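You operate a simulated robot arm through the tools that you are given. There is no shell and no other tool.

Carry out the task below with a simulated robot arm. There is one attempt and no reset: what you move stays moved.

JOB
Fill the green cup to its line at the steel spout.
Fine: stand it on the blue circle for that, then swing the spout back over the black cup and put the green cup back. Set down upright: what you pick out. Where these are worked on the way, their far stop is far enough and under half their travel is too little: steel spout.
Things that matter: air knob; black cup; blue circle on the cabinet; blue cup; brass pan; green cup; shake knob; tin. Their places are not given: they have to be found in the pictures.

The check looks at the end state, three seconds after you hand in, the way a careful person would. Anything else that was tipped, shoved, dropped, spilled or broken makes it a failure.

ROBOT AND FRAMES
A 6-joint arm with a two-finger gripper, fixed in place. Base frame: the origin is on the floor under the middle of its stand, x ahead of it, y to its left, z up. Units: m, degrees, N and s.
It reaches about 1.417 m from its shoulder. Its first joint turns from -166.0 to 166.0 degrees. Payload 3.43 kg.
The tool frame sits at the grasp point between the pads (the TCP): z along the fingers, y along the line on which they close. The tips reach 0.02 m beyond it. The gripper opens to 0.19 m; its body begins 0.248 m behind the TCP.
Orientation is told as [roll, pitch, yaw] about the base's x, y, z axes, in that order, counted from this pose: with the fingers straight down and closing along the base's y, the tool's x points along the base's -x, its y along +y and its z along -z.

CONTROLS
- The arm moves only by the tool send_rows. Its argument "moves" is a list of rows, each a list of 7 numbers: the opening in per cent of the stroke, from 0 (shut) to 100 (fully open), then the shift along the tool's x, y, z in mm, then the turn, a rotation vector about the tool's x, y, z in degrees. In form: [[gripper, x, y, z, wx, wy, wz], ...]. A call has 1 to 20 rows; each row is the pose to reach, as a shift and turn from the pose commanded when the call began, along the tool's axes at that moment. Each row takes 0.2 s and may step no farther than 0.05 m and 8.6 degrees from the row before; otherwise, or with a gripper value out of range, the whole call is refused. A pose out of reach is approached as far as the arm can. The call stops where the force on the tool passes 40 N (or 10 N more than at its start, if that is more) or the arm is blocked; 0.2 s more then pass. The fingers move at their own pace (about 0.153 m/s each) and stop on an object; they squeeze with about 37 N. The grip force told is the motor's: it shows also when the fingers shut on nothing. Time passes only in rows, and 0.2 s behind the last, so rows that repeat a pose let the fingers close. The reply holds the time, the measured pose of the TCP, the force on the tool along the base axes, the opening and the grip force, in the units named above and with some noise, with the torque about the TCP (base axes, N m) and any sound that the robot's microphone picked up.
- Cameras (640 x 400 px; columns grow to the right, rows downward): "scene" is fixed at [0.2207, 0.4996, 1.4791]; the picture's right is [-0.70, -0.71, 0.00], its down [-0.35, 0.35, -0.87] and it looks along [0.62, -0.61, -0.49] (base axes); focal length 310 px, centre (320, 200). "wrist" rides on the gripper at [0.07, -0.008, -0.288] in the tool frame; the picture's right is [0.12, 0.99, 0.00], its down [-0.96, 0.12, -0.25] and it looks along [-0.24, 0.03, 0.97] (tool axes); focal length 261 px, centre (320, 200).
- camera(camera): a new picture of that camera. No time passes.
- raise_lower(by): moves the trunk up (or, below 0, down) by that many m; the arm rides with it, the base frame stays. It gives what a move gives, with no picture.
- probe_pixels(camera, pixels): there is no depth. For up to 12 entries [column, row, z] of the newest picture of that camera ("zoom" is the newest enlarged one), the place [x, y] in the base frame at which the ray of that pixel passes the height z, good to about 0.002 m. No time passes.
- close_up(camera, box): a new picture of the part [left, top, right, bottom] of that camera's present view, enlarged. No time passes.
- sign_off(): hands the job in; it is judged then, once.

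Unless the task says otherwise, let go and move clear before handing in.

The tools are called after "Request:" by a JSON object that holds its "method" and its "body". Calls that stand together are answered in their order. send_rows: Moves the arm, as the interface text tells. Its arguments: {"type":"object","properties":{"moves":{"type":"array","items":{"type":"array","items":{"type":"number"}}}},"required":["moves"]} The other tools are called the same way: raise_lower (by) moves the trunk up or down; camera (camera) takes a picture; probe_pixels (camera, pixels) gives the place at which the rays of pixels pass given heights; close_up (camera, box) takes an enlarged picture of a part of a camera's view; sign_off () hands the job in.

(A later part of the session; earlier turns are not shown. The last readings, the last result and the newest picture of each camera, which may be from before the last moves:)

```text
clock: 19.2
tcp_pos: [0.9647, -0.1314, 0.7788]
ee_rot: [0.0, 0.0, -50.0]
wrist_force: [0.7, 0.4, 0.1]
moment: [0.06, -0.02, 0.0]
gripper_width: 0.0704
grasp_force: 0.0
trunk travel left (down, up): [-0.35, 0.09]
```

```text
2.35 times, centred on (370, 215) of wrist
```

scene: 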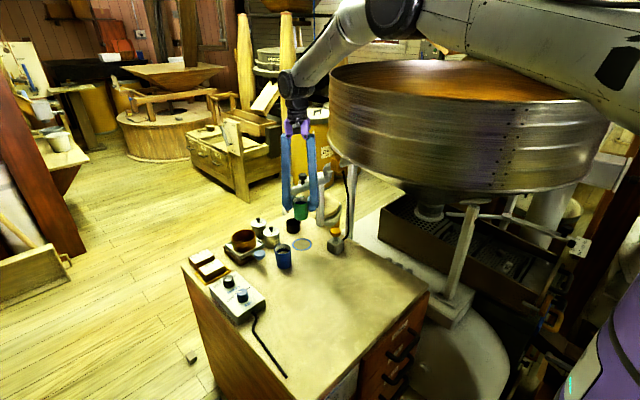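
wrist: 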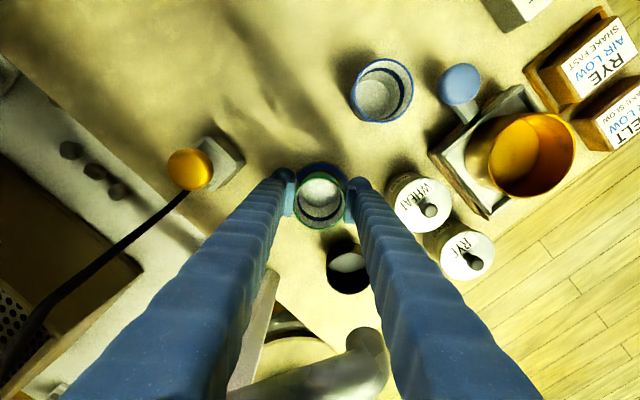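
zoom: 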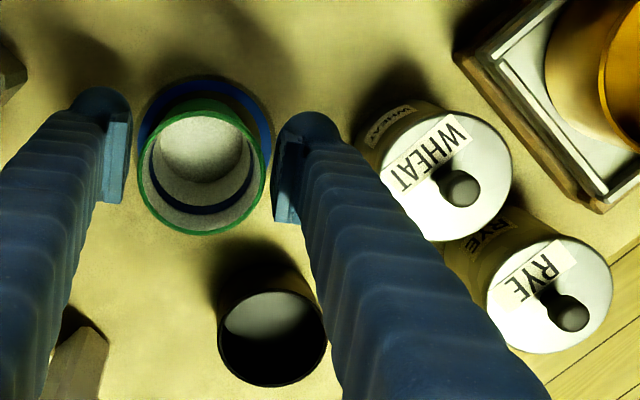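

The cup is free on both sides. I'll retract straight up well above the spout.

Request:
{"method": "send_rows", "body": {"moves": [[37, 0, 0, -15, 0, 0, 0], [37, 0, 0, -40, 0, 0, 0], [37, 0, 0, -80, 0, 0, 0], [37, 0, 0, -120, 0, 0, 0], [37, 0, 0, -160, 0, 0, 0], [37, 0, 0, -200, 0, 0, 0], [37, 0, 0, -240, 0, 0, 0], [37, 0, 0, -280, 0, 0, 0]]}}

Request:
{"method": "camera", "body": {"camera": "wrist"}}

Request:
{"method": "close_up", "body": {"camera": "scene", "box": [230, 130, 390, 260]}}

```text
clock: 21.0
tcp_pos: [0.9631, -0.1308, 1.0609]
ee_rot: [0.0, 0.0, -50.1]
wrist_force: [-0.7, 0.6, 0.5]
moment: [-0.01, -0.05, 0.0]
gripper_width: 0.0701
grasp_force: 0.1
trunk travel left (down, up): [-0.35, 0.09]
```

```text
taken
```

wrist: 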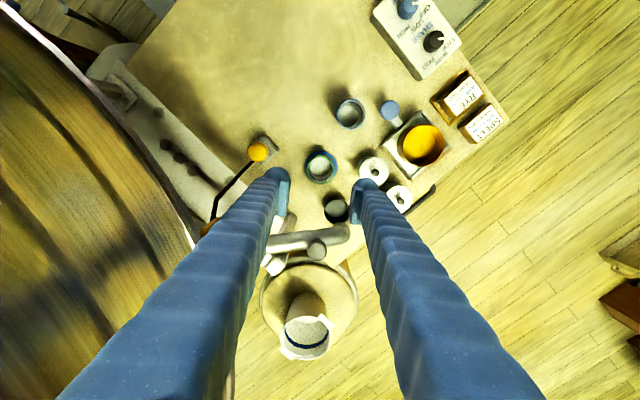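

```text
3.08 times, centred on (310, 195) of scene
```

zoom: 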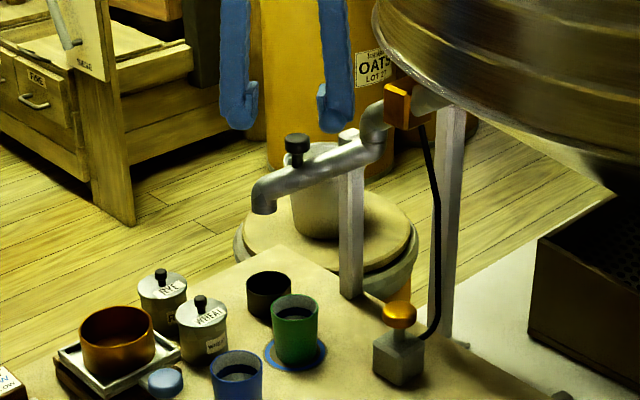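

The cup stands well on the circle. Now I'll look at the spout closely and triangulate its knob and arm from this second viewpoint.

Request:
{"method": "close_up", "body": {"camera": "wrist", "box": [240, 180, 400, 290]}}

Request:
{"method": "close_up", "body": {"camera": "scene", "box": [280, 145, 350, 215]}}

Request:
{"method": "probe_pixels", "body": {"camera": "wrist", "pixels": [[317, 249, 0.95], [317, 249, 0.97], [317, 249, 0.99], [340, 233, 0.9], [340, 233, 0.93], [340, 233, 0.95], [321, 166, 0.797]]}}

Request:
{"method": "probe_pixels", "body": {"camera": "scene", "pixels": [[302.5, 174, 0.95], [302.5, 174, 0.97], [302.5, 174, 0.99], [291.5, 198, 0.88], [291.5, 198, 0.89], [291.5, 198, 0.9], [326.9, 167.4, 0.97], [326.9, 167.4, 0.99]]}}

```text
3.64 times, centred on (320, 235) of wrist
```

zoom: 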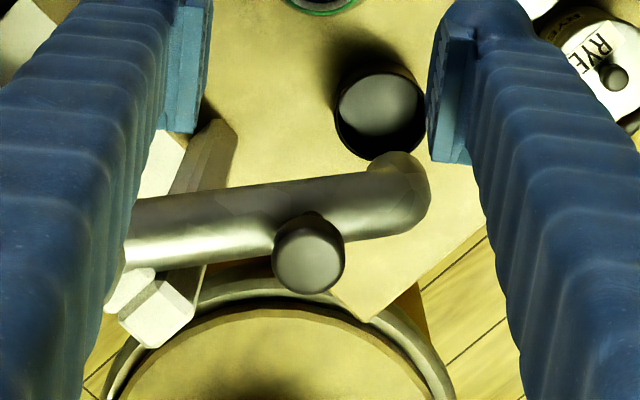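

```text
5.71 times, centred on (315, 180) of scene
```

zoom: 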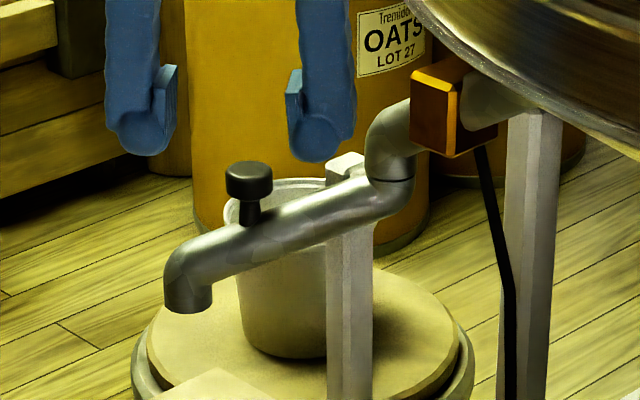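

```text
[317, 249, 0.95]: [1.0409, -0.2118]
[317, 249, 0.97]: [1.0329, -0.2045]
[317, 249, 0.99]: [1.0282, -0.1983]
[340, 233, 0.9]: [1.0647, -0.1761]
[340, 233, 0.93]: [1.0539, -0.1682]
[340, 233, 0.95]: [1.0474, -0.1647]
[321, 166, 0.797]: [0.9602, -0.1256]
```

```text
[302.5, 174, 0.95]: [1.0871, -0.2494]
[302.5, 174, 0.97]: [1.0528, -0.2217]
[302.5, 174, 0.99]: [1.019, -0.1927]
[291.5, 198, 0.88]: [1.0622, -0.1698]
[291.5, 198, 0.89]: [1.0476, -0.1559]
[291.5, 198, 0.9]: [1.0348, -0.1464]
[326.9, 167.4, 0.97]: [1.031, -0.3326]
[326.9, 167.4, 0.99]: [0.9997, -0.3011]
```

Knob top ≈ (1.030,-0.200, 0.984), cap ~30 mm wide; the swivel axis is at the elbow ≈ (0.967,-0.27). I'll turn the gripper to close along x (yaw -90°) so the fingers can cage the knob, then recheck.

Request:
{"method": "send_rows", "body": {"moves": [[37, 0, 0, 0, 0, 0, 8], [37, 0, 0, 0, 0, 0, 16], [37, 0, 0, 0, 0, 0, 24], [37, 0, 0, 0, 0, 0, 32], [37, 0, 0, 0, 0, 0, 40]]}}

Request:
{"method": "camera", "body": {"camera": "wrist"}}

Request:
{"method": "camera", "body": {"camera": "scene"}}

```text
clock: 22.2
tcp_pos: [0.9656, -0.1326, 1.0586]
ee_rot: [0.0, 0.0, -90.1]
wrist_force: [0.0, 0.2, -0.4]
moment: [-0.04, 0.0, 0.03]
gripper_width: 0.0703
grasp_force: 0.1
trunk travel left (down, up): [-0.35, 0.09]
```

```text
taken
```

wrist: 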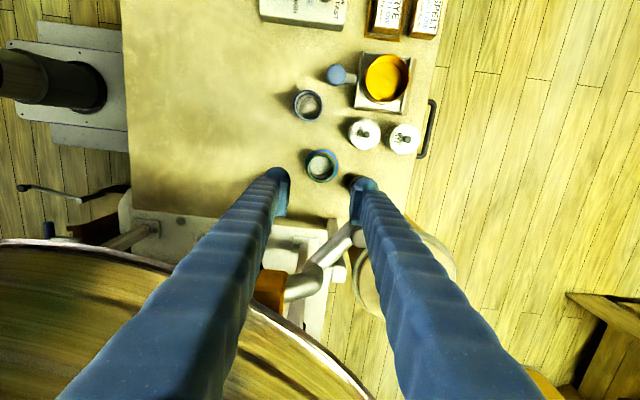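

```text
taken
```

scene: 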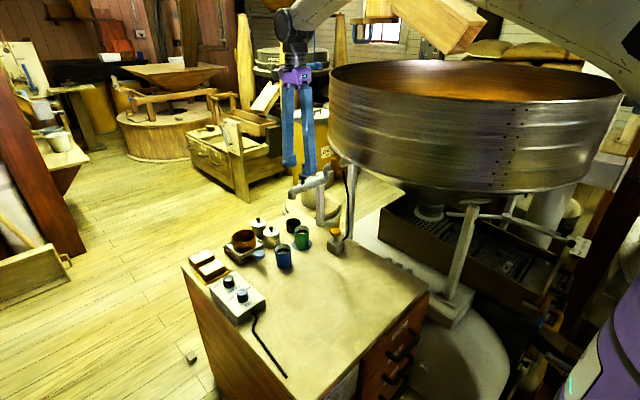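

Request:
{"method": "close_up", "body": {"camera": "wrist", "box": [230, 130, 400, 330]}}

Request:
{"method": "probe_pixels", "body": {"camera": "wrist", "pixels": [[305, 283, 0.93], [305, 283, 0.96], [305, 283, 0.99], [250, 310, 1.1], [100, 245, 1.1], [330, 365, 1.1], [345, 232, 0.92], [320, 262, 0.94]]}}

```text
2.00 times, centred on (315, 230) of wrist
```

zoom: 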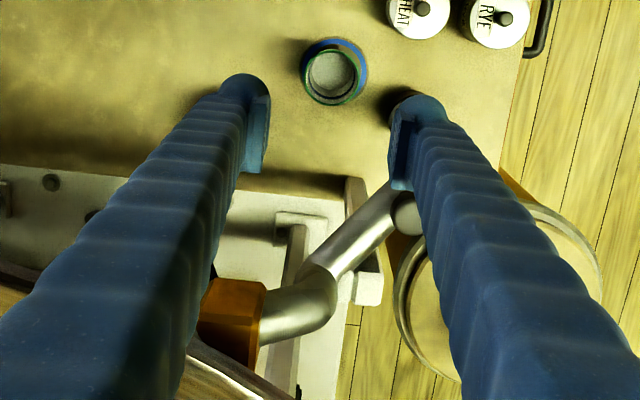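

```text
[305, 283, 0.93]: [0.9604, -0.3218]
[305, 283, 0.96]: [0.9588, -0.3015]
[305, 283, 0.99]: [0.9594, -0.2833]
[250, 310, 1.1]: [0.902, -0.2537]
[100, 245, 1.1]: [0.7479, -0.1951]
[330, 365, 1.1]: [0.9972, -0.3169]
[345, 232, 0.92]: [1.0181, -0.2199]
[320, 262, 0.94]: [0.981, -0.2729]
```

The elbow/swivel axis is at ≈ (0.970,-0.272), and the circle lies 42° around from the spout's present direction. I'll move over the knob and lower so the finger tips straddle the knob cap just above the pipe.

Request:
{"method": "send_rows", "body": {"moves": [[37, -20, 19, 0, 0, 0, 0], [37, -45, 43, 0, 0, 0, 0], [37, -67.4, 64.4, 0, 0, 0, 0], [37, -67.4, 64.4, 20, 0, 0, 0]]}}

Request:
{"method": "camera", "body": {"camera": "wrist"}}

Request:
{"method": "close_up", "body": {"camera": "scene", "box": [270, 100, 370, 210]}}

```text
clock: 23.2
tcp_pos: [1.0133, -0.1934, 1.0402]
ee_rot: [-0.1, -0.1, -89.9]
wrist_force: [0.5, 0.5, -0.8]
moment: [0.05, 0.11, -0.04]
gripper_width: 0.0702
grasp_force: 0.1
out of reach, approached as far as the arm can: row 3, 4
trunk travel left (down, up): [-0.35, 0.09]
```

```text
taken
```

wrist: 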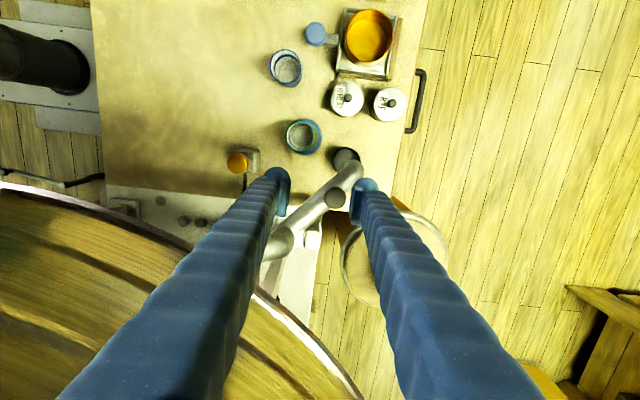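

```text
3.64 times, centred on (320, 155) of scene
```

zoom: 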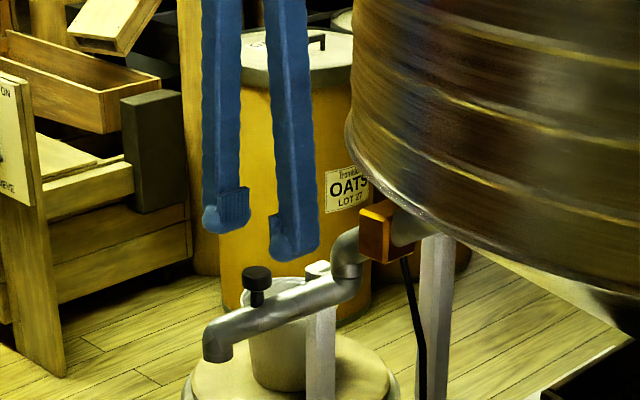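

The arm hit its reach limit at (1.013,-0.193,1.040). Raising the trunk brings the shoulder closer to wrist height and gives more reach, so I'll raise it by 0.08.

Request:
{"method": "raise_lower", "body": {"by": 0.08}}

Request:
{"method": "camera", "body": {"camera": "scene"}}

Request:
{"method": "camera", "body": {"camera": "wrist"}}

```text
clock: 24.4
tcp_pos: [1.0129, -0.1933, 1.1217]
ee_rot: [-0.1, 0.0, -90.0]
wrist_force: [0.6, -0.1, -0.4]
moment: [0.01, 0.07, 0.01]
gripper_width: 0.0705
grasp_force: 0.1
trunk travel left (down, up): [-0.43, 0.01]
```

```text
taken
```

scene: 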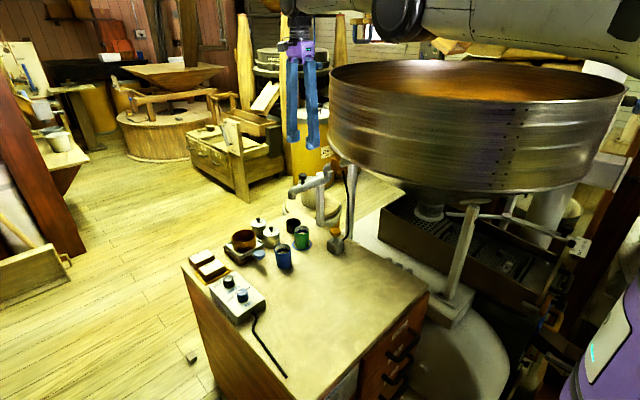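

```text
taken
```

wrist: 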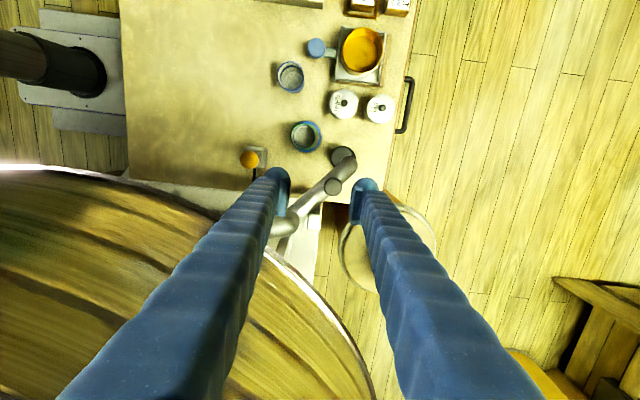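

Now at (1.013,-0.193,1.122) with more reach available. I'll descend first to z≈1.02 and then shift onto the knob at (1.030,-0.200).

Request:
{"method": "send_rows", "body": {"moves": [[37, 0, 0, 30, 0, 0, 0], [37, 0, 0, 60, 0, 0, 0], [37, 0, 0, 90, 0, 0, 0], [37, 0, 0, 102, 0, 0, 0], [37, -3, 8, 102, 0, 0, 0], [37, -6.7, 17, 102, 0, 0, 0]]}}

Request:
{"method": "camera", "body": {"camera": "wrist"}}

Request:
{"method": "close_up", "body": {"camera": "scene", "box": [270, 100, 370, 210]}}

```text
clock: 25.8
tcp_pos: [1.0162, -0.1965, 1.0215]
ee_rot: [0.1, 0.1, -90.0]
wrist_force: [0.2, 0.4, 0.0]
moment: [0.02, 0.06, 0.01]
gripper_width: 0.0703
grasp_force: 0.1
out of reach, approached as far as the arm can: row 5, 6
trunk travel left (down, up): [-0.43, 0.01]
```

```text
taken
```

wrist: 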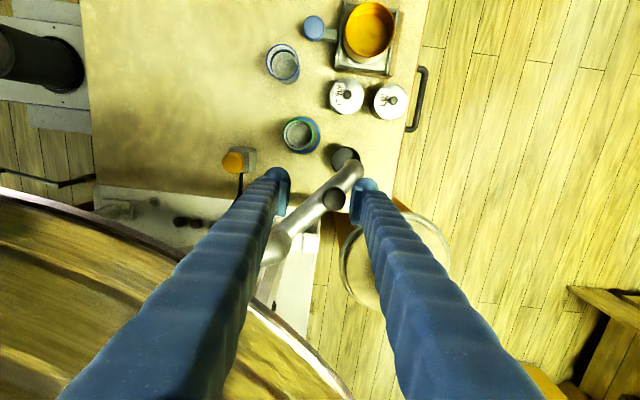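

```text
3.64 times, centred on (320, 155) of scene
```

zoom: 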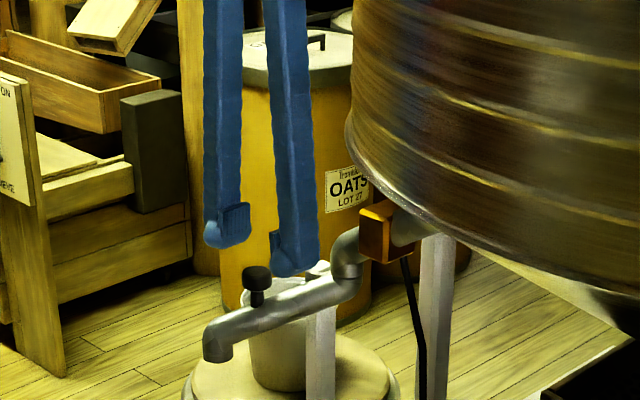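

Still limited near a horizontal radius of 1.035 m with the hand vertical, so the limit is the wrist's reach; leaning the fingers outward will extend it and also keep the hand away from the drum. I'll lean 12° toward (+x,-y) about the TCP while staying above the knob.

Request:
{"method": "send_rows", "body": {"moves": [[37, 0, 0, 0, -3.2, -2.4, 0], [37, 0, 0, 0, -6.4, -4.8, 0], [37, 0, 0, 0, -9.6, -7.2, 0]]}}

Request:
{"method": "camera", "body": {"camera": "wrist"}}

Request:
{"method": "close_up", "body": {"camera": "scene", "box": [270, 100, 370, 210]}}

```text
clock: 26.6
tcp_pos: [1.0181, -0.1973, 1.0214]
ee_rot: [9.7, -7.1, -90.6]
wrist_force: [0.1, 0.0, -0.7]
moment: [-0.04, 0.02, -0.01]
gripper_width: 0.0705
grasp_force: 0.1
out of reach, approached as far as the arm can: row 1
trunk travel left (down, up): [-0.43, 0.01]
```

```text
taken
```

wrist: 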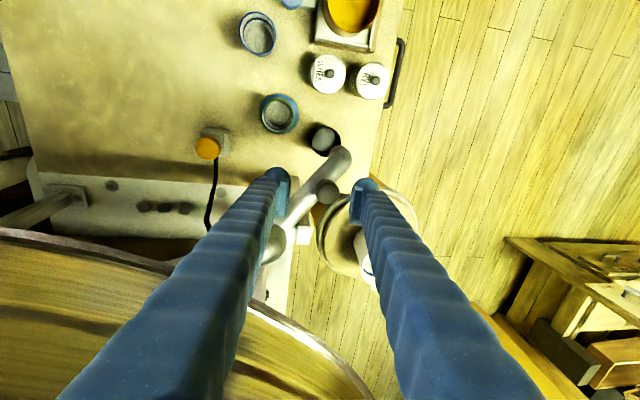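

```text
3.64 times, centred on (320, 155) of scene
```

zoom: 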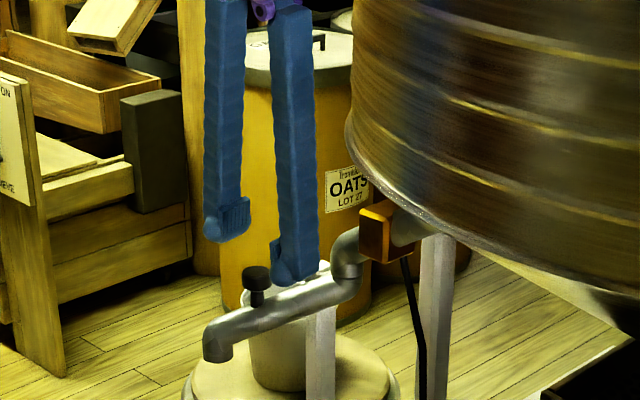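

The lean worked (rot [9.7,-7.1,-90.6]) and reach is available again. I'll centre over the knob at (1.030,-0.200) and lower the tips around the cap, stopping just above the pipe.

Request:
{"method": "send_rows", "body": {"moves": [[37, -2.6, 11.7, 2.3, 0, 0, 0], [37, 0.1, 8.2, 23, 0, 0, 0], [37, 1.5, 6.3, 34, 0, 0, 0]]}}

Request:
{"method": "camera", "body": {"camera": "wrist"}}

Request:
{"method": "close_up", "body": {"camera": "scene", "box": [280, 130, 350, 210]}}

Request:
{"method": "close_up", "body": {"camera": "wrist", "box": [250, 140, 390, 270]}}

```text
clock: 27.4
tcp_pos: [1.0294, -0.201, 0.9878]
ee_rot: [9.6, -7.2, -90.7]
wrist_force: [-0.6, 0.7, 1.4]
moment: [-0.02, 0.04, -0.01]
gripper_width: 0.0703
grasp_force: 0.1
trunk travel left (down, up): [-0.43, 0.01]
```

```text
taken
```

wrist: 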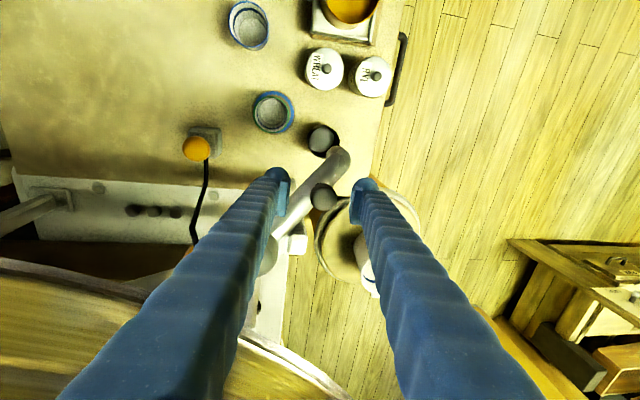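

```text
5.00 times, centred on (315, 170) of scene
```

zoom: 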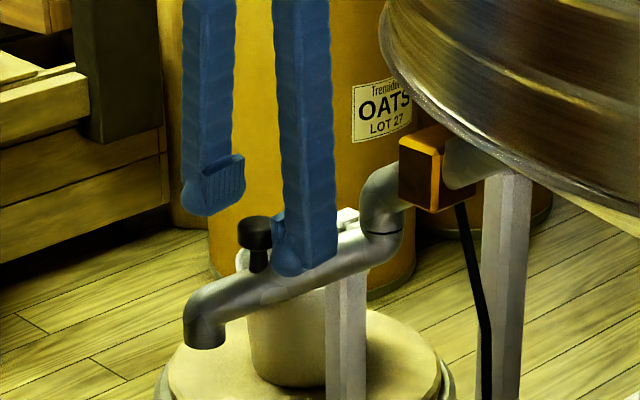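

```text
3.08 times, centred on (320, 205) of wrist
```

zoom: 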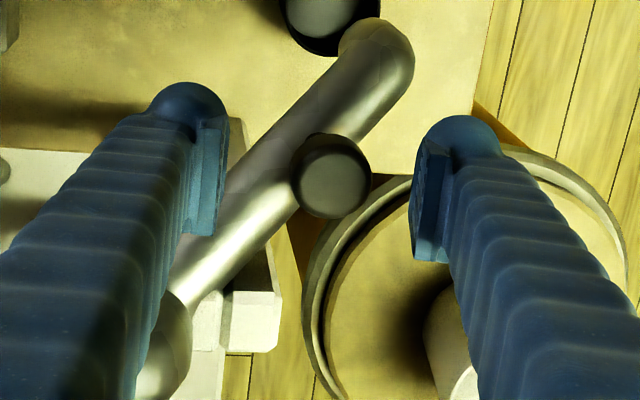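

Finger tips straddle the knob (wrist zoom knob (333,178), pads at 205 and 430). I'll lower ~12 mm with a small shift so the right pad overlaps the cap's height and the left finger keeps clear of the pipe.

Request:
{"method": "send_rows", "body": {"moves": [[37, 4, -7, -1.5, 0, 0, 0], [37, 5.4, -10.2, 4.5, 0, 0, 0], [37, 5.4, -10.2, 9.6, 0, 0, 0]]}}

Request:
{"method": "close_up", "body": {"camera": "scene", "box": [280, 130, 350, 210]}}

Request:
{"method": "close_up", "body": {"camera": "wrist", "box": [250, 140, 390, 270]}}

```text
clock: 28.2
tcp_pos: [1.0195, -0.1952, 0.9774]
ee_rot: [9.7, -7.3, -90.6]
wrist_force: [-0.7, 0.0, 0.1]
moment: [0.02, 0.02, 0.01]
gripper_width: 0.0703
grasp_force: 0.1
trunk travel left (down, up): [-0.43, 0.01]
```

```text
5.00 times, centred on (315, 170) of scene
```

zoom: 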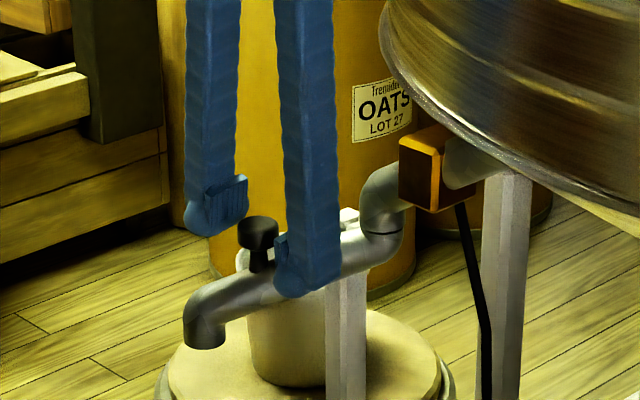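

```text
3.08 times, centred on (320, 205) of wrist
```

zoom: 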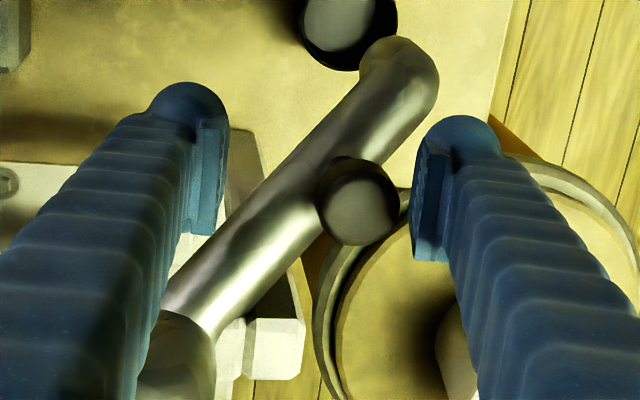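

The knob lies between the pads with the right pad just beyond it. I'll push it along its arc toward the circle, first about half way.

Request:
{"method": "send_rows", "body": {"moves": [[37, -0.5, -9, -1.6, 0, 0, 0], [37, 4, -15.5, -3.2, 0, 0, 0], [37, 8, -22, -4.8, 0, 0, 0], [37, 12, -29, -6.5, 0, 0, 0], [37, 15, -36.5, -8.2, 0, 0, 0]]}}

Request:
{"method": "close_up", "body": {"camera": "scene", "box": [260, 130, 380, 260]}}

Request:
{"method": "camera", "body": {"camera": "wrist"}}

```text
clock: 29.4
tcp_pos: [0.9827, -0.1799, 0.9771]
ee_rot: [9.6, -7.2, -90.6]
wrist_force: [0.3, -0.4, 0.1]
moment: [0.01, -0.01, 0.01]
gripper_width: 0.0702
grasp_force: 0.0
trunk travel left (down, up): [-0.43, 0.01]
```

```text
3.08 times, centred on (320, 195) of scene
```

zoom: 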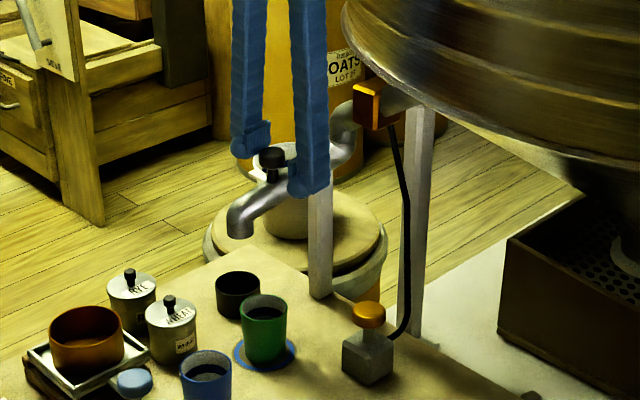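

```text
taken
```

wrist: 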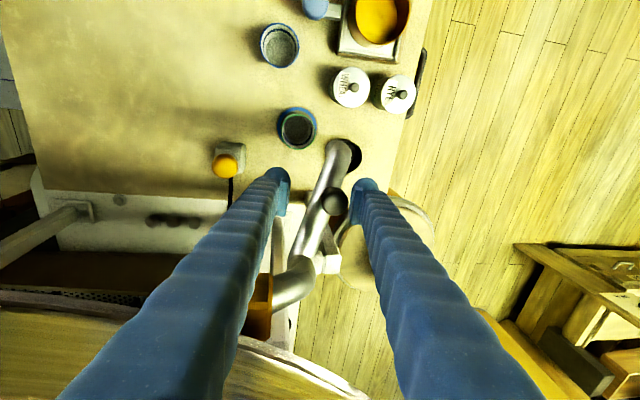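

The spout is swinging freely (outlet now at scene zoom (240,225), moving toward the green cup). I continue along the arc to about 90°.

Request:
{"method": "send_rows", "body": {"moves": [[37, 2.4, -7.7, -1.6, 0, 0, 0], [37, 4.1, -15.4, -3.1, 0, 0, 0], [37, 5, -23.4, -4.6, 0, 0, 0], [37, 5.3, -28, -5.4, 0, 0, 0]]}}

Request:
{"method": "close_up", "body": {"camera": "scene", "box": [260, 130, 380, 260]}}

Request:
{"method": "camera", "body": {"camera": "wrist"}}

```text
clock: 30.4
tcp_pos: [0.9528, -0.1737, 0.9762]
ee_rot: [9.6, -7.2, -90.6]
wrist_force: [0.2, -0.6, -1.0]
moment: [0.01, 0.01, 0.0]
gripper_width: 0.0701
grasp_force: 0.1
trunk travel left (down, up): [-0.43, 0.01]
```

```text
3.08 times, centred on (320, 195) of scene
```

zoom: 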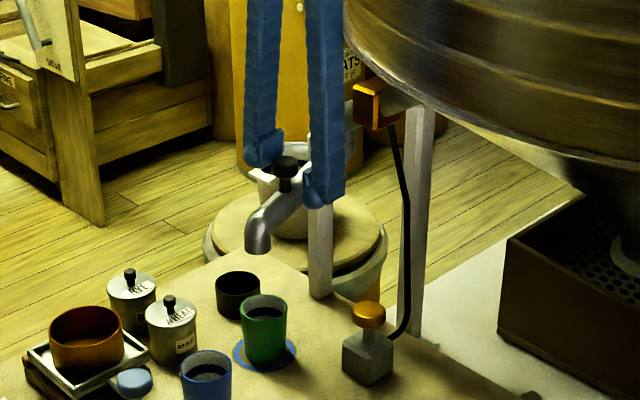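

```text
taken
```

wrist: 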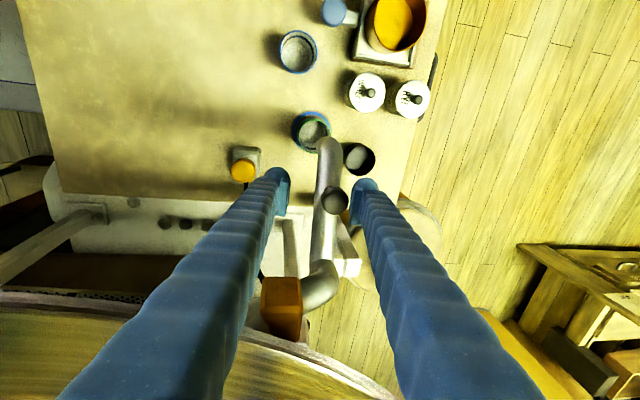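

The outlet (scene zoom (258,247)) is nearly above the cup. I'll probe its position and then nudge further to find the far stop.

Request:
{"method": "probe_pixels", "body": {"camera": "scene", "pixels": [[299.9, 211, 0.88], [301.5, 229, 0.797]]}}

Request:
{"method": "send_rows", "body": {"moves": [[37, 0.2, -3, -0.5, 0, 0, 0], [37, 0.2, -6, -1, 0, 0, 0], [37, 0, -9, -1.5, 0, 0, 0]]}}

Request:
{"method": "close_up", "body": {"camera": "scene", "box": [260, 130, 380, 260]}}

Request:
{"method": "camera", "body": {"camera": "wrist"}}

```text
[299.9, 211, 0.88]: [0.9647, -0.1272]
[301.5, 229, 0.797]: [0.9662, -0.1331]
```

```text
clock: 31.2
tcp_pos: [0.9462, -0.1747, 0.977]
ee_rot: [9.7, -7.2, -90.6]
wrist_force: [12.4, 0.0, -4.9]
moment: [0.01, 0.18, 0.04]
gripper_width: 0.0768
grasp_force: 6.1
trunk travel left (down, up): [-0.43, 0.01]
```

```text
3.08 times, centred on (320, 195) of scene
```

zoom: 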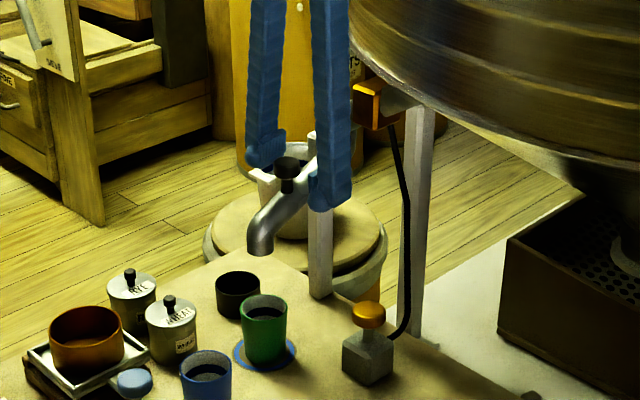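

```text
taken
```

wrist: 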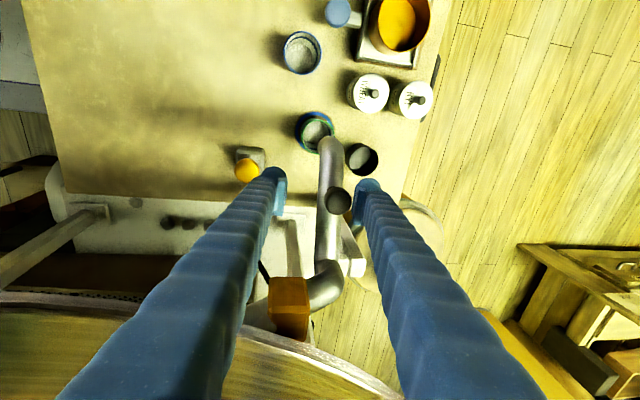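

The far stop is reached (12 N push, fingers forced from 0.070 to 0.077), and the outlet lies over the cup. I'll back off to unload, then lift straight up clear of the knob.

Request:
{"method": "send_rows", "body": {"moves": [[37, 0, 6, 1, 0, 0, 0], [37, 0, 16, 2.7, 0, 0, 0], [37, 0, 20, 3.3, 0, 0, 0], [37, -3, 24, -20, 0, 0, 0], [37, -7, 29, -50, 0, 0, 0], [37, -12, 37, -95, 0, 0, 0]]}}

Request:
{"method": "camera", "body": {"camera": "scene"}}

Request:
{"method": "camera", "body": {"camera": "wrist"}}

Request:
{"method": "close_up", "body": {"camera": "scene", "box": [260, 140, 380, 260]}}

```text
clock: 32.6
tcp_pos: [0.9624, -0.1725, 1.0787]
ee_rot: [9.6, -7.2, -90.6]
wrist_force: [-0.3, 0.6, -0.4]
moment: [0.02, -0.11, 0.01]
gripper_width: 0.0702
grasp_force: 0.0
trunk travel left (down, up): [-0.43, 0.01]
```

```text
taken
```

scene: 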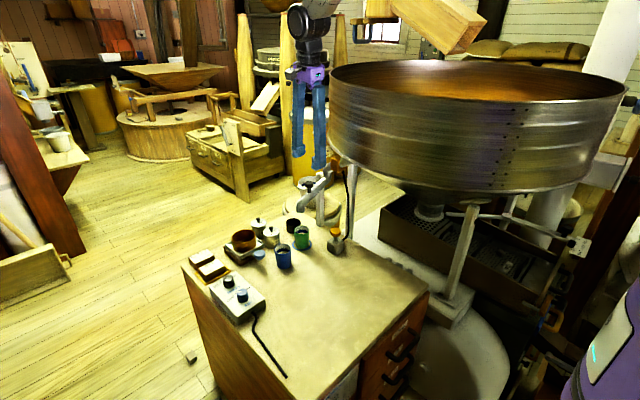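

```text
taken
```

wrist: 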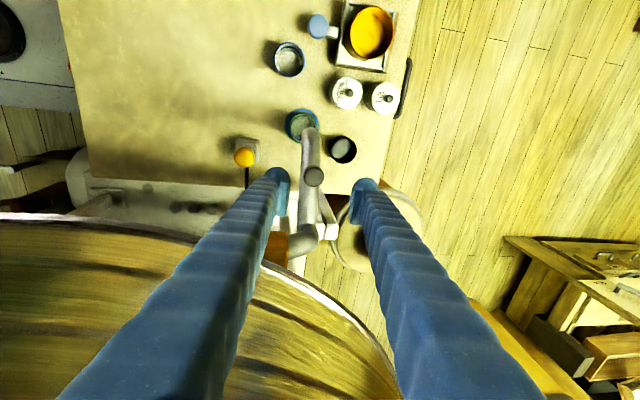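

```text
3.33 times, centred on (320, 200) of scene
```

zoom: 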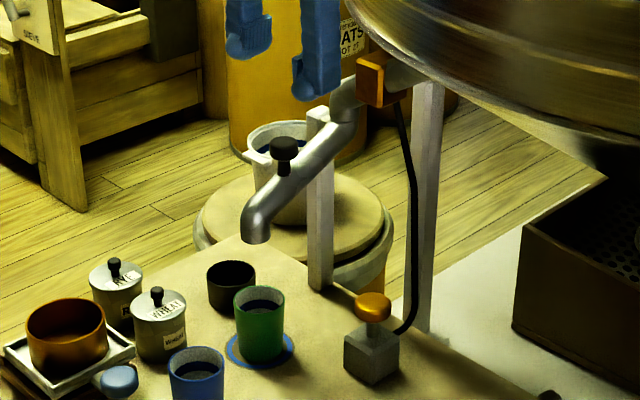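

The spout stays at the far stop over the green cup. Now I'll locate the orange button precisely with both cameras.

Request:
{"method": "close_up", "body": {"camera": "wrist", "box": [210, 90, 370, 200]}}

Request:
{"method": "close_up", "body": {"camera": "scene", "box": [315, 205, 365, 255]}}

Request:
{"method": "probe_pixels", "body": {"camera": "wrist", "pixels": [[244.5, 158, 0.78], [244.5, 158, 0.8], [244.5, 158, 0.82], [308, 130, 0.88], [300, 124, 0.797]]}}

Request:
{"method": "probe_pixels", "body": {"camera": "scene", "pixels": [[335.9, 229.4, 0.78], [335.9, 229.4, 0.8], [335.9, 229.4, 0.82]]}}

```text
3.64 times, centred on (290, 145) of wrist
```

zoom: 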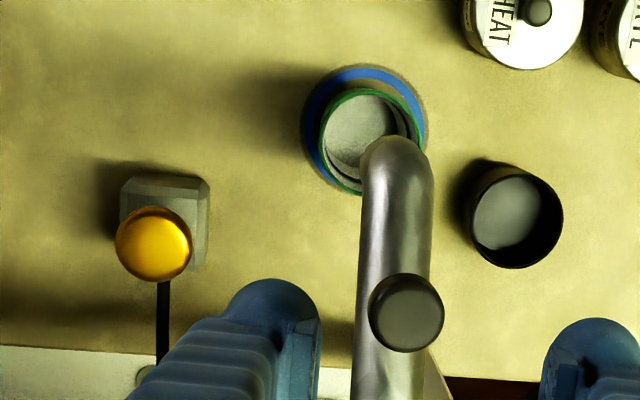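

```text
8.00 times, centred on (340, 230) of scene
```

zoom: 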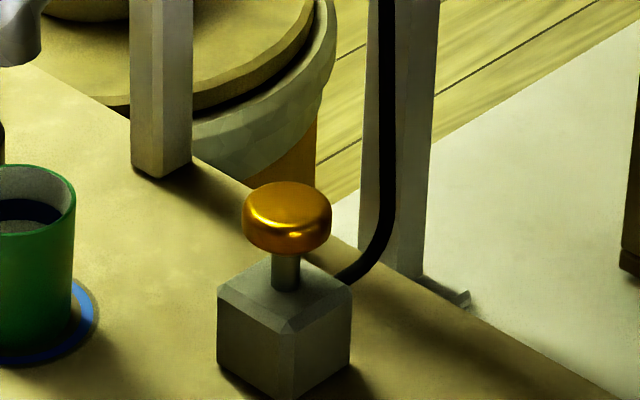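

```text
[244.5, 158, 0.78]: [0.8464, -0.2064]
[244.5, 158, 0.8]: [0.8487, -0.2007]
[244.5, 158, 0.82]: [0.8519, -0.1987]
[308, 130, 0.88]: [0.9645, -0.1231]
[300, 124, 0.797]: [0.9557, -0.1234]
```

```text
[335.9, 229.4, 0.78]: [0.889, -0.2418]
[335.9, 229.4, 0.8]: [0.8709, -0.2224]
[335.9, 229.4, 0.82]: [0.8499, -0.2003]
```

Button cap top ≈ (0.852,-0.200, 0.817), ~40 mm wide, with ~20 mm of stem. I'll press it with one finger of the wide-open, vertical hand (body kept at y≈-0.087, clear of the drum). First I move away from the spout, remove the lean and go to a free spot over the cabinet.

Request:
{"method": "send_rows", "body": {"moves": [[37, 27, -20.5, -15.4, 1.92, 1.44, 0], [37, 54, -41, -30.8, 3.84, 2.88, 0], [37, 81, -61.4, -46.1, 5.76, 4.32, 0], [37, 108, -81.9, -61.5, 7.68, 5.76, 0], [37, 135, -102.4, -76.9, 9.6, 7.2, 0]]}}

```text
clock: 33.8
tcp_pos: [0.8529, -0.0311, 1.1198]
ee_rot: [-0.2, 0.1, -90.0]
wrist_force: [0.4, -0.8, 0.6]
moment: [-0.02, -0.07, 0.02]
gripper_width: 0.0702
grasp_force: 0.1
trunk travel left (down, up): [-0.43, 0.01]
```

Upright again at (0.853,-0.031,1.120). Now rotate back to yaw 0 while opening the gripper fully.

Request:
{"method": "send_rows", "body": {"moves": [[50, 0, 0, 0, 0, 0, -8.2], [60, 0, 0, 0, 0, 0, -16.4], [70, 0, 0, 0, 0, 0, -24.6], [80, 0, 0, 0, 0, 0, -32.8], [90, 0, 0, 0, 0, 0, -41], [100, 0, 0, 0, 0, 0, -49.2], [100, 0, 0, 0, 0, 0, -57.4], [100, 0, 0, 0, 0, 0, -65.6], [100, 0, 0, 0, 0, 0, -73.8], [100, 0, 0, 0, 0, 0, -82], [100, 0, 0, 0, 0, 0, -90]]}}

Request:
{"method": "camera", "body": {"camera": "wrist"}}

Request:
{"method": "camera", "body": {"camera": "scene"}}

```text
clock: 36.2
tcp_pos: [0.8532, -0.0311, 1.1189]
ee_rot: [0.1, 0.2, 0.1]
wrist_force: [0.2, 0.2, -0.3]
moment: [0.01, 0.0, -0.01]
gripper_width: 0.1901
grasp_force: 0.1
trunk travel left (down, up): [-0.43, 0.01]
```

```text
taken
```

wrist: 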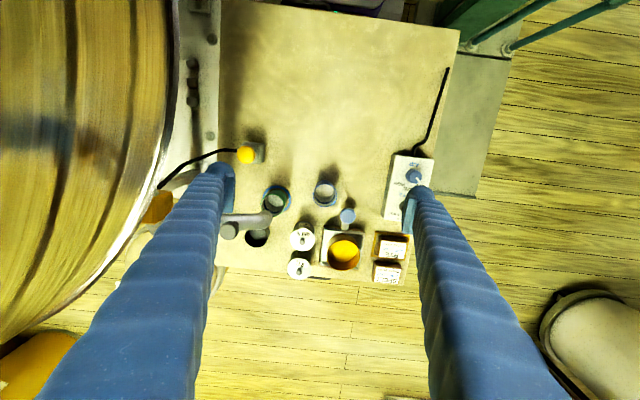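

```text
taken
```

scene: 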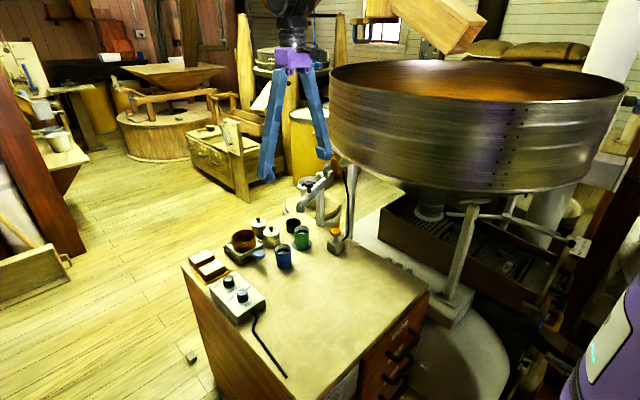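

I'll re-measure the button and the spout outlet/cup from this upright view before pressing.

Request:
{"method": "close_up", "body": {"camera": "wrist", "box": [200, 120, 360, 260]}}

Request:
{"method": "probe_pixels", "body": {"camera": "wrist", "pixels": [[245.5, 155, 0.81], [245.5, 155, 0.82], [277, 199, 0.797], [266, 214, 0.9]]}}

```text
2.86 times, centred on (280, 190) of wrist
```

zoom: 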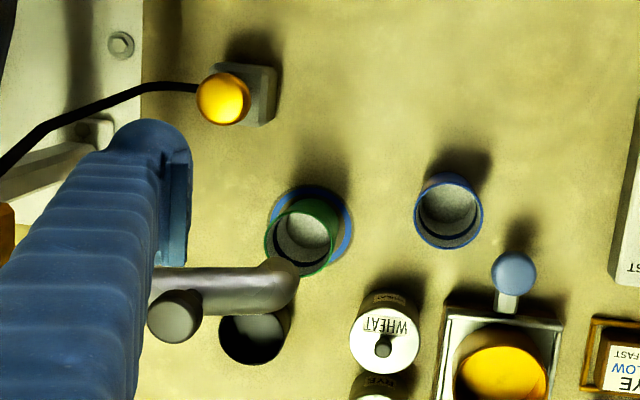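

```text
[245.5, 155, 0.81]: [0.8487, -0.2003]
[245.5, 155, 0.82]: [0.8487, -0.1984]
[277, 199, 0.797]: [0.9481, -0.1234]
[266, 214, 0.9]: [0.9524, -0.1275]
```

Button centre ≈ (0.850,-0.1995). I'll descend first (to stay below the drum's edge region) and then shift -y so that the left finger's tip hovers ~25 mm above the button.

Request:
{"method": "send_rows", "body": {"moves": [[100, 0, 0, 40, 0, 0, 0], [100, 0, 0, 80, 0, 0, 0], [100, 1, -15, 110, 0, 0, 0], [100, 2, -30, 140, 0, 0, 0], [100, 3, -45, 170, 0, 0, 0], [100, 3, -54.4, 200, 0, 0, 0], [100, 3, -54.4, 235, 0, 0, 0]]}}

Request:
{"method": "camera", "body": {"camera": "wrist"}}

Request:
{"method": "camera", "body": {"camera": "scene"}}

Request:
{"method": "close_up", "body": {"camera": "scene", "box": [270, 150, 390, 270]}}

```text
clock: 37.8
tcp_pos: [0.8519, -0.0842, 0.8845]
ee_rot: [0.1, 0.0, 0.0]
wrist_force: [0.0, -0.3, -0.5]
moment: [-0.04, 0.08, 0.01]
gripper_width: 0.1903
grasp_force: 0.0
trunk travel left (down, up): [-0.43, 0.01]
```

```text
taken
```

wrist: 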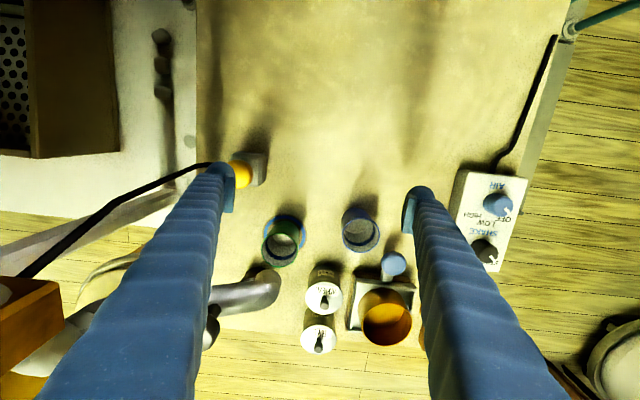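

```text
taken
```

scene: 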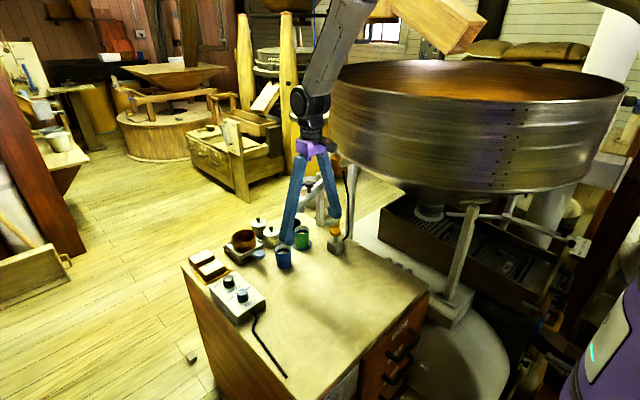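

```text
3.33 times, centred on (330, 210) of scene
```

zoom: 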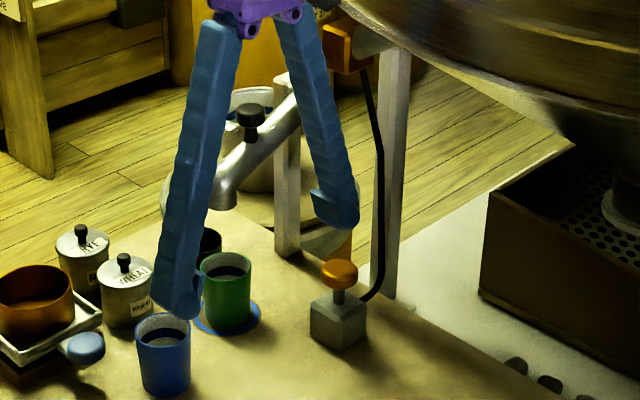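

The left finger tip is over the button (scene zoom tip (338,215), button (340,272)). I'll check alignment in a close-up of the wrist view.

Request:
{"method": "close_up", "body": {"camera": "wrist", "box": [190, 130, 310, 290]}}

Request:
{"method": "close_up", "body": {"camera": "scene", "box": [285, 195, 365, 255]}}

Request:
{"method": "probe_pixels", "body": {"camera": "wrist", "pixels": [[283, 237, 0.797], [269, 283, 0.9]]}}

```text
2.50 times, centred on (250, 210) of wrist
```

zoom: 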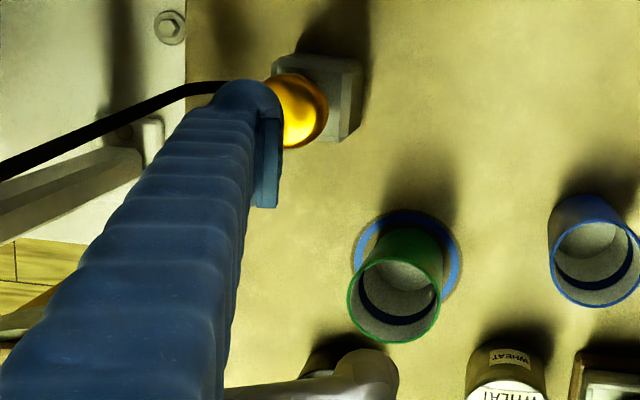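

```text
6.67 times, centred on (325, 225) of scene
```

zoom: 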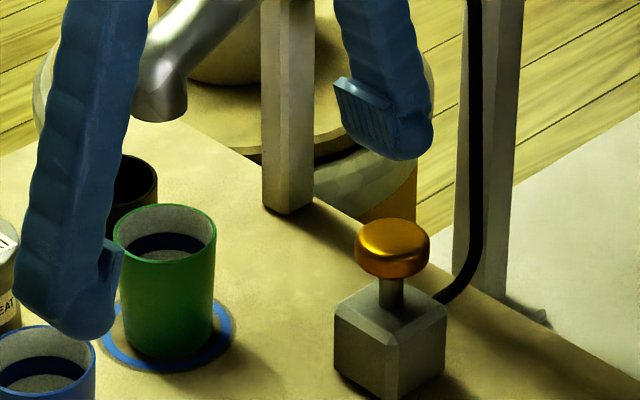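

```text
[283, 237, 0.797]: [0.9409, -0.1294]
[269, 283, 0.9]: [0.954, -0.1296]
```

The cup interior is clearly visible at wrist (280,250). I'll verify the outlet is well inside the cup's rim by probing both.

Request:
{"method": "probe_pixels", "body": {"camera": "wrist", "pixels": [[280, 250, 0.797], [262, 250, 0.797], [298, 250, 0.797], [280, 267, 0.797], [280, 233, 0.797]]}}

Request:
{"method": "probe_pixels", "body": {"camera": "scene", "pixels": [[301.4, 213, 0.88], [301.4, 213, 0.875], [301.4, 213, 0.885], [301.3, 229.2, 0.797], [301.3, 229.2, 0.79]]}}

Request:
{"method": "close_up", "body": {"camera": "scene", "box": [285, 185, 335, 250]}}

```text
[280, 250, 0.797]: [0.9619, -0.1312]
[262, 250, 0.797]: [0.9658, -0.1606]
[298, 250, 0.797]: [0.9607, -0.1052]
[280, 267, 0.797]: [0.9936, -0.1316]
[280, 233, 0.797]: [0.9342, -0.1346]
```

```text
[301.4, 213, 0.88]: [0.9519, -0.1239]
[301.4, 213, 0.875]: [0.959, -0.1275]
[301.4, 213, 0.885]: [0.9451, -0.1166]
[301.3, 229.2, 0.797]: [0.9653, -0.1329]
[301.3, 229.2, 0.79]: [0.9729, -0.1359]
```

```text
6.15 times, centred on (310, 218) of scene
```

zoom: 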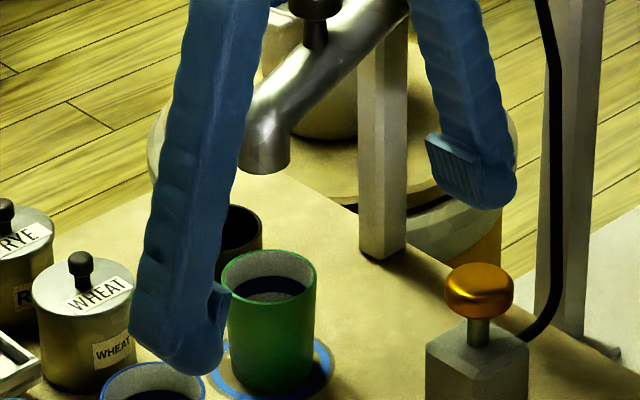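

The outlet sits ~6 mm from the cup's centre line, safely inside the rim. I'll fine-align the finger over the button and descend to just above the cap (tip ≈0.822).

Request:
{"method": "send_rows", "body": {"moves": [[100, -1.5, 5, 0, 0, 0, 0], [100, -1.5, 5, 25, 0, 0, 0], [100, -1.5, 5, 38, 0, 0, 0], [100, -1.5, 5, 42, 0, 0, 0]]}}

Request:
{"method": "close_up", "body": {"camera": "scene", "box": [285, 185, 365, 255]}}

Request:
{"method": "camera", "body": {"camera": "wrist"}}

```text
clock: 38.8
tcp_pos: [0.851, -0.0797, 0.842]
ee_rot: [0.0, 0.0, 0.0]
wrist_force: [1.1, 0.4, 0.4]
moment: [0.0, 0.0, 0.03]
gripper_width: 0.1899
grasp_force: 0.0
trunk travel left (down, up): [-0.43, 0.01]
```

```text
5.71 times, centred on (325, 220) of scene
```

zoom: 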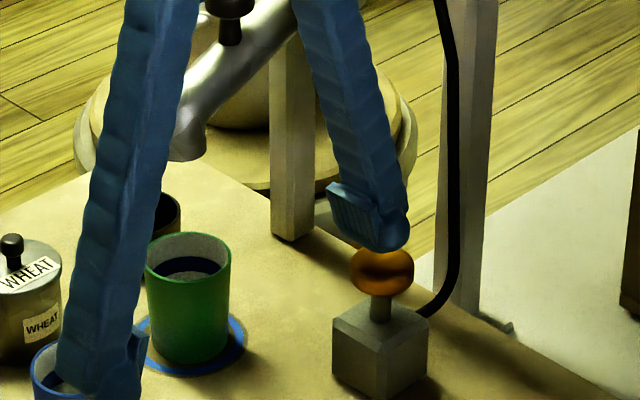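

```text
taken
```

wrist: 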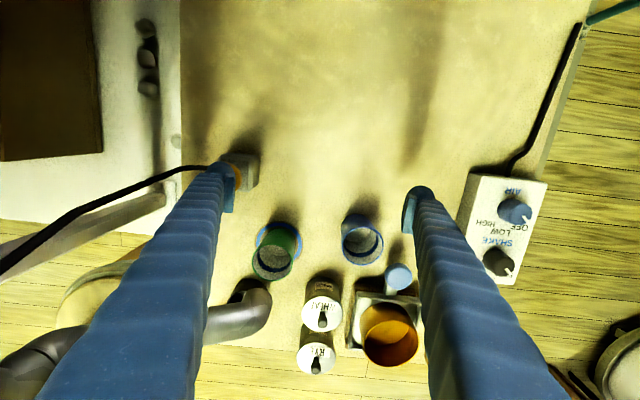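

The tip is just above the cap. I'll go down in small steps, reading the force, to find contact.

Request:
{"method": "send_rows", "body": {"moves": [[100, 0, 0, 3, 0, 0, 0], [100, 0, 0, 6, 0, 0, 0]]}}

Request:
{"method": "close_up", "body": {"camera": "scene", "box": [285, 185, 365, 255]}}

```text
clock: 39.4
tcp_pos: [0.853, -0.08, 0.8354]
ee_rot: [0.1, 0.0, 0.0]
wrist_force: [0.2, -0.3, -0.1]
moment: [-0.05, -0.02, -0.03]
gripper_width: 0.19
grasp_force: 0.1
trunk travel left (down, up): [-0.43, 0.01]
```

```text
5.71 times, centred on (325, 220) of scene
```

zoom: 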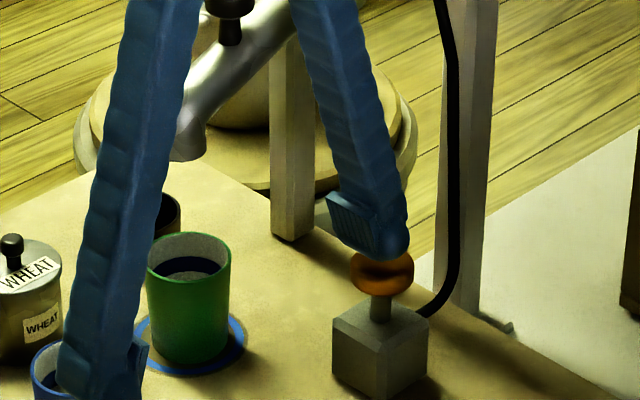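

No contact force yet. I continue down in small steps.

Request:
{"method": "send_rows", "body": {"moves": [[100, 0, 0, 2, 0, 0, 0], [100, 0, 0, 4, 0, 0, 0]]}}

Request:
{"method": "close_up", "body": {"camera": "scene", "box": [285, 185, 365, 255]}}

```text
clock: 40.0
tcp_pos: [0.8512, -0.0798, 0.8321]
ee_rot: [0.0, -0.1, 0.0]
wrist_force: [0.4, 0.8, -0.2]
moment: [-0.01, -0.03, -0.03]
gripper_width: 0.1899
grasp_force: 0.0
trunk travel left (down, up): [-0.43, 0.01]
```

```text
5.71 times, centred on (325, 220) of scene
```

zoom: 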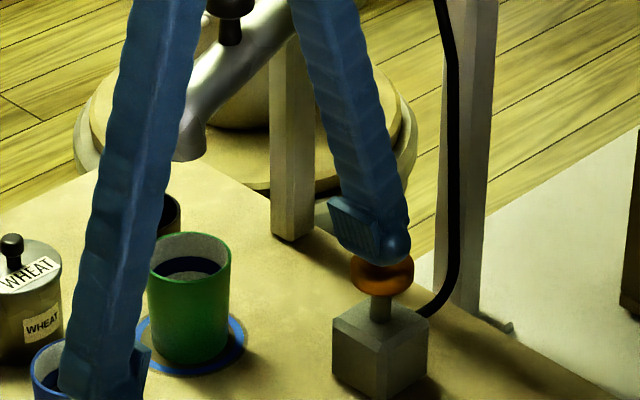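

Still no contact; the cap is still at its full height. Continue down a few millimetres at a time.

Request:
{"method": "send_rows", "body": {"moves": [[100, 0, 0, 2, 0, 0, 0], [100, 0, 0, 4, 0, 0, 0]]}}

Request:
{"method": "close_up", "body": {"camera": "scene", "box": [285, 185, 365, 255]}}

Request:
{"method": "close_up", "body": {"camera": "wrist", "box": [190, 130, 310, 290]}}

```text
clock: 40.6
tcp_pos: [0.8493, -0.0804, 0.8277]
ee_rot: [0.0, 0.1, 0.1]
wrist_force: [-1.0, -0.1, 0.0]
moment: [-0.01, -0.01, 0.0]
gripper_width: 0.1899
grasp_force: 0.1
trunk travel left (down, up): [-0.43, 0.01]
```

```text
5.71 times, centred on (325, 220) of scene
```

zoom: 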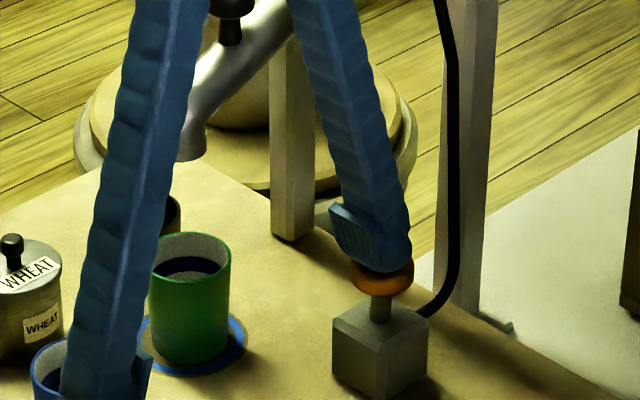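

```text
2.50 times, centred on (250, 210) of wrist
```

zoom: 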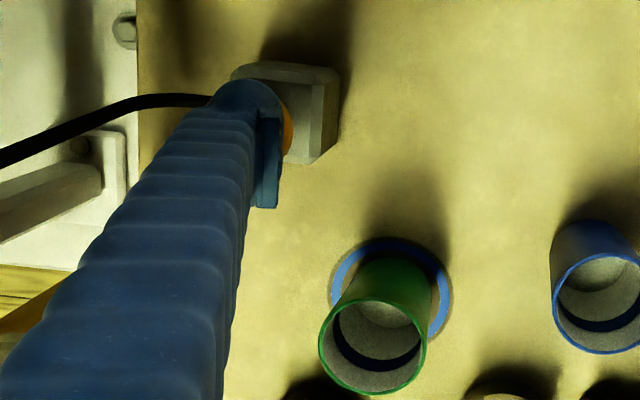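

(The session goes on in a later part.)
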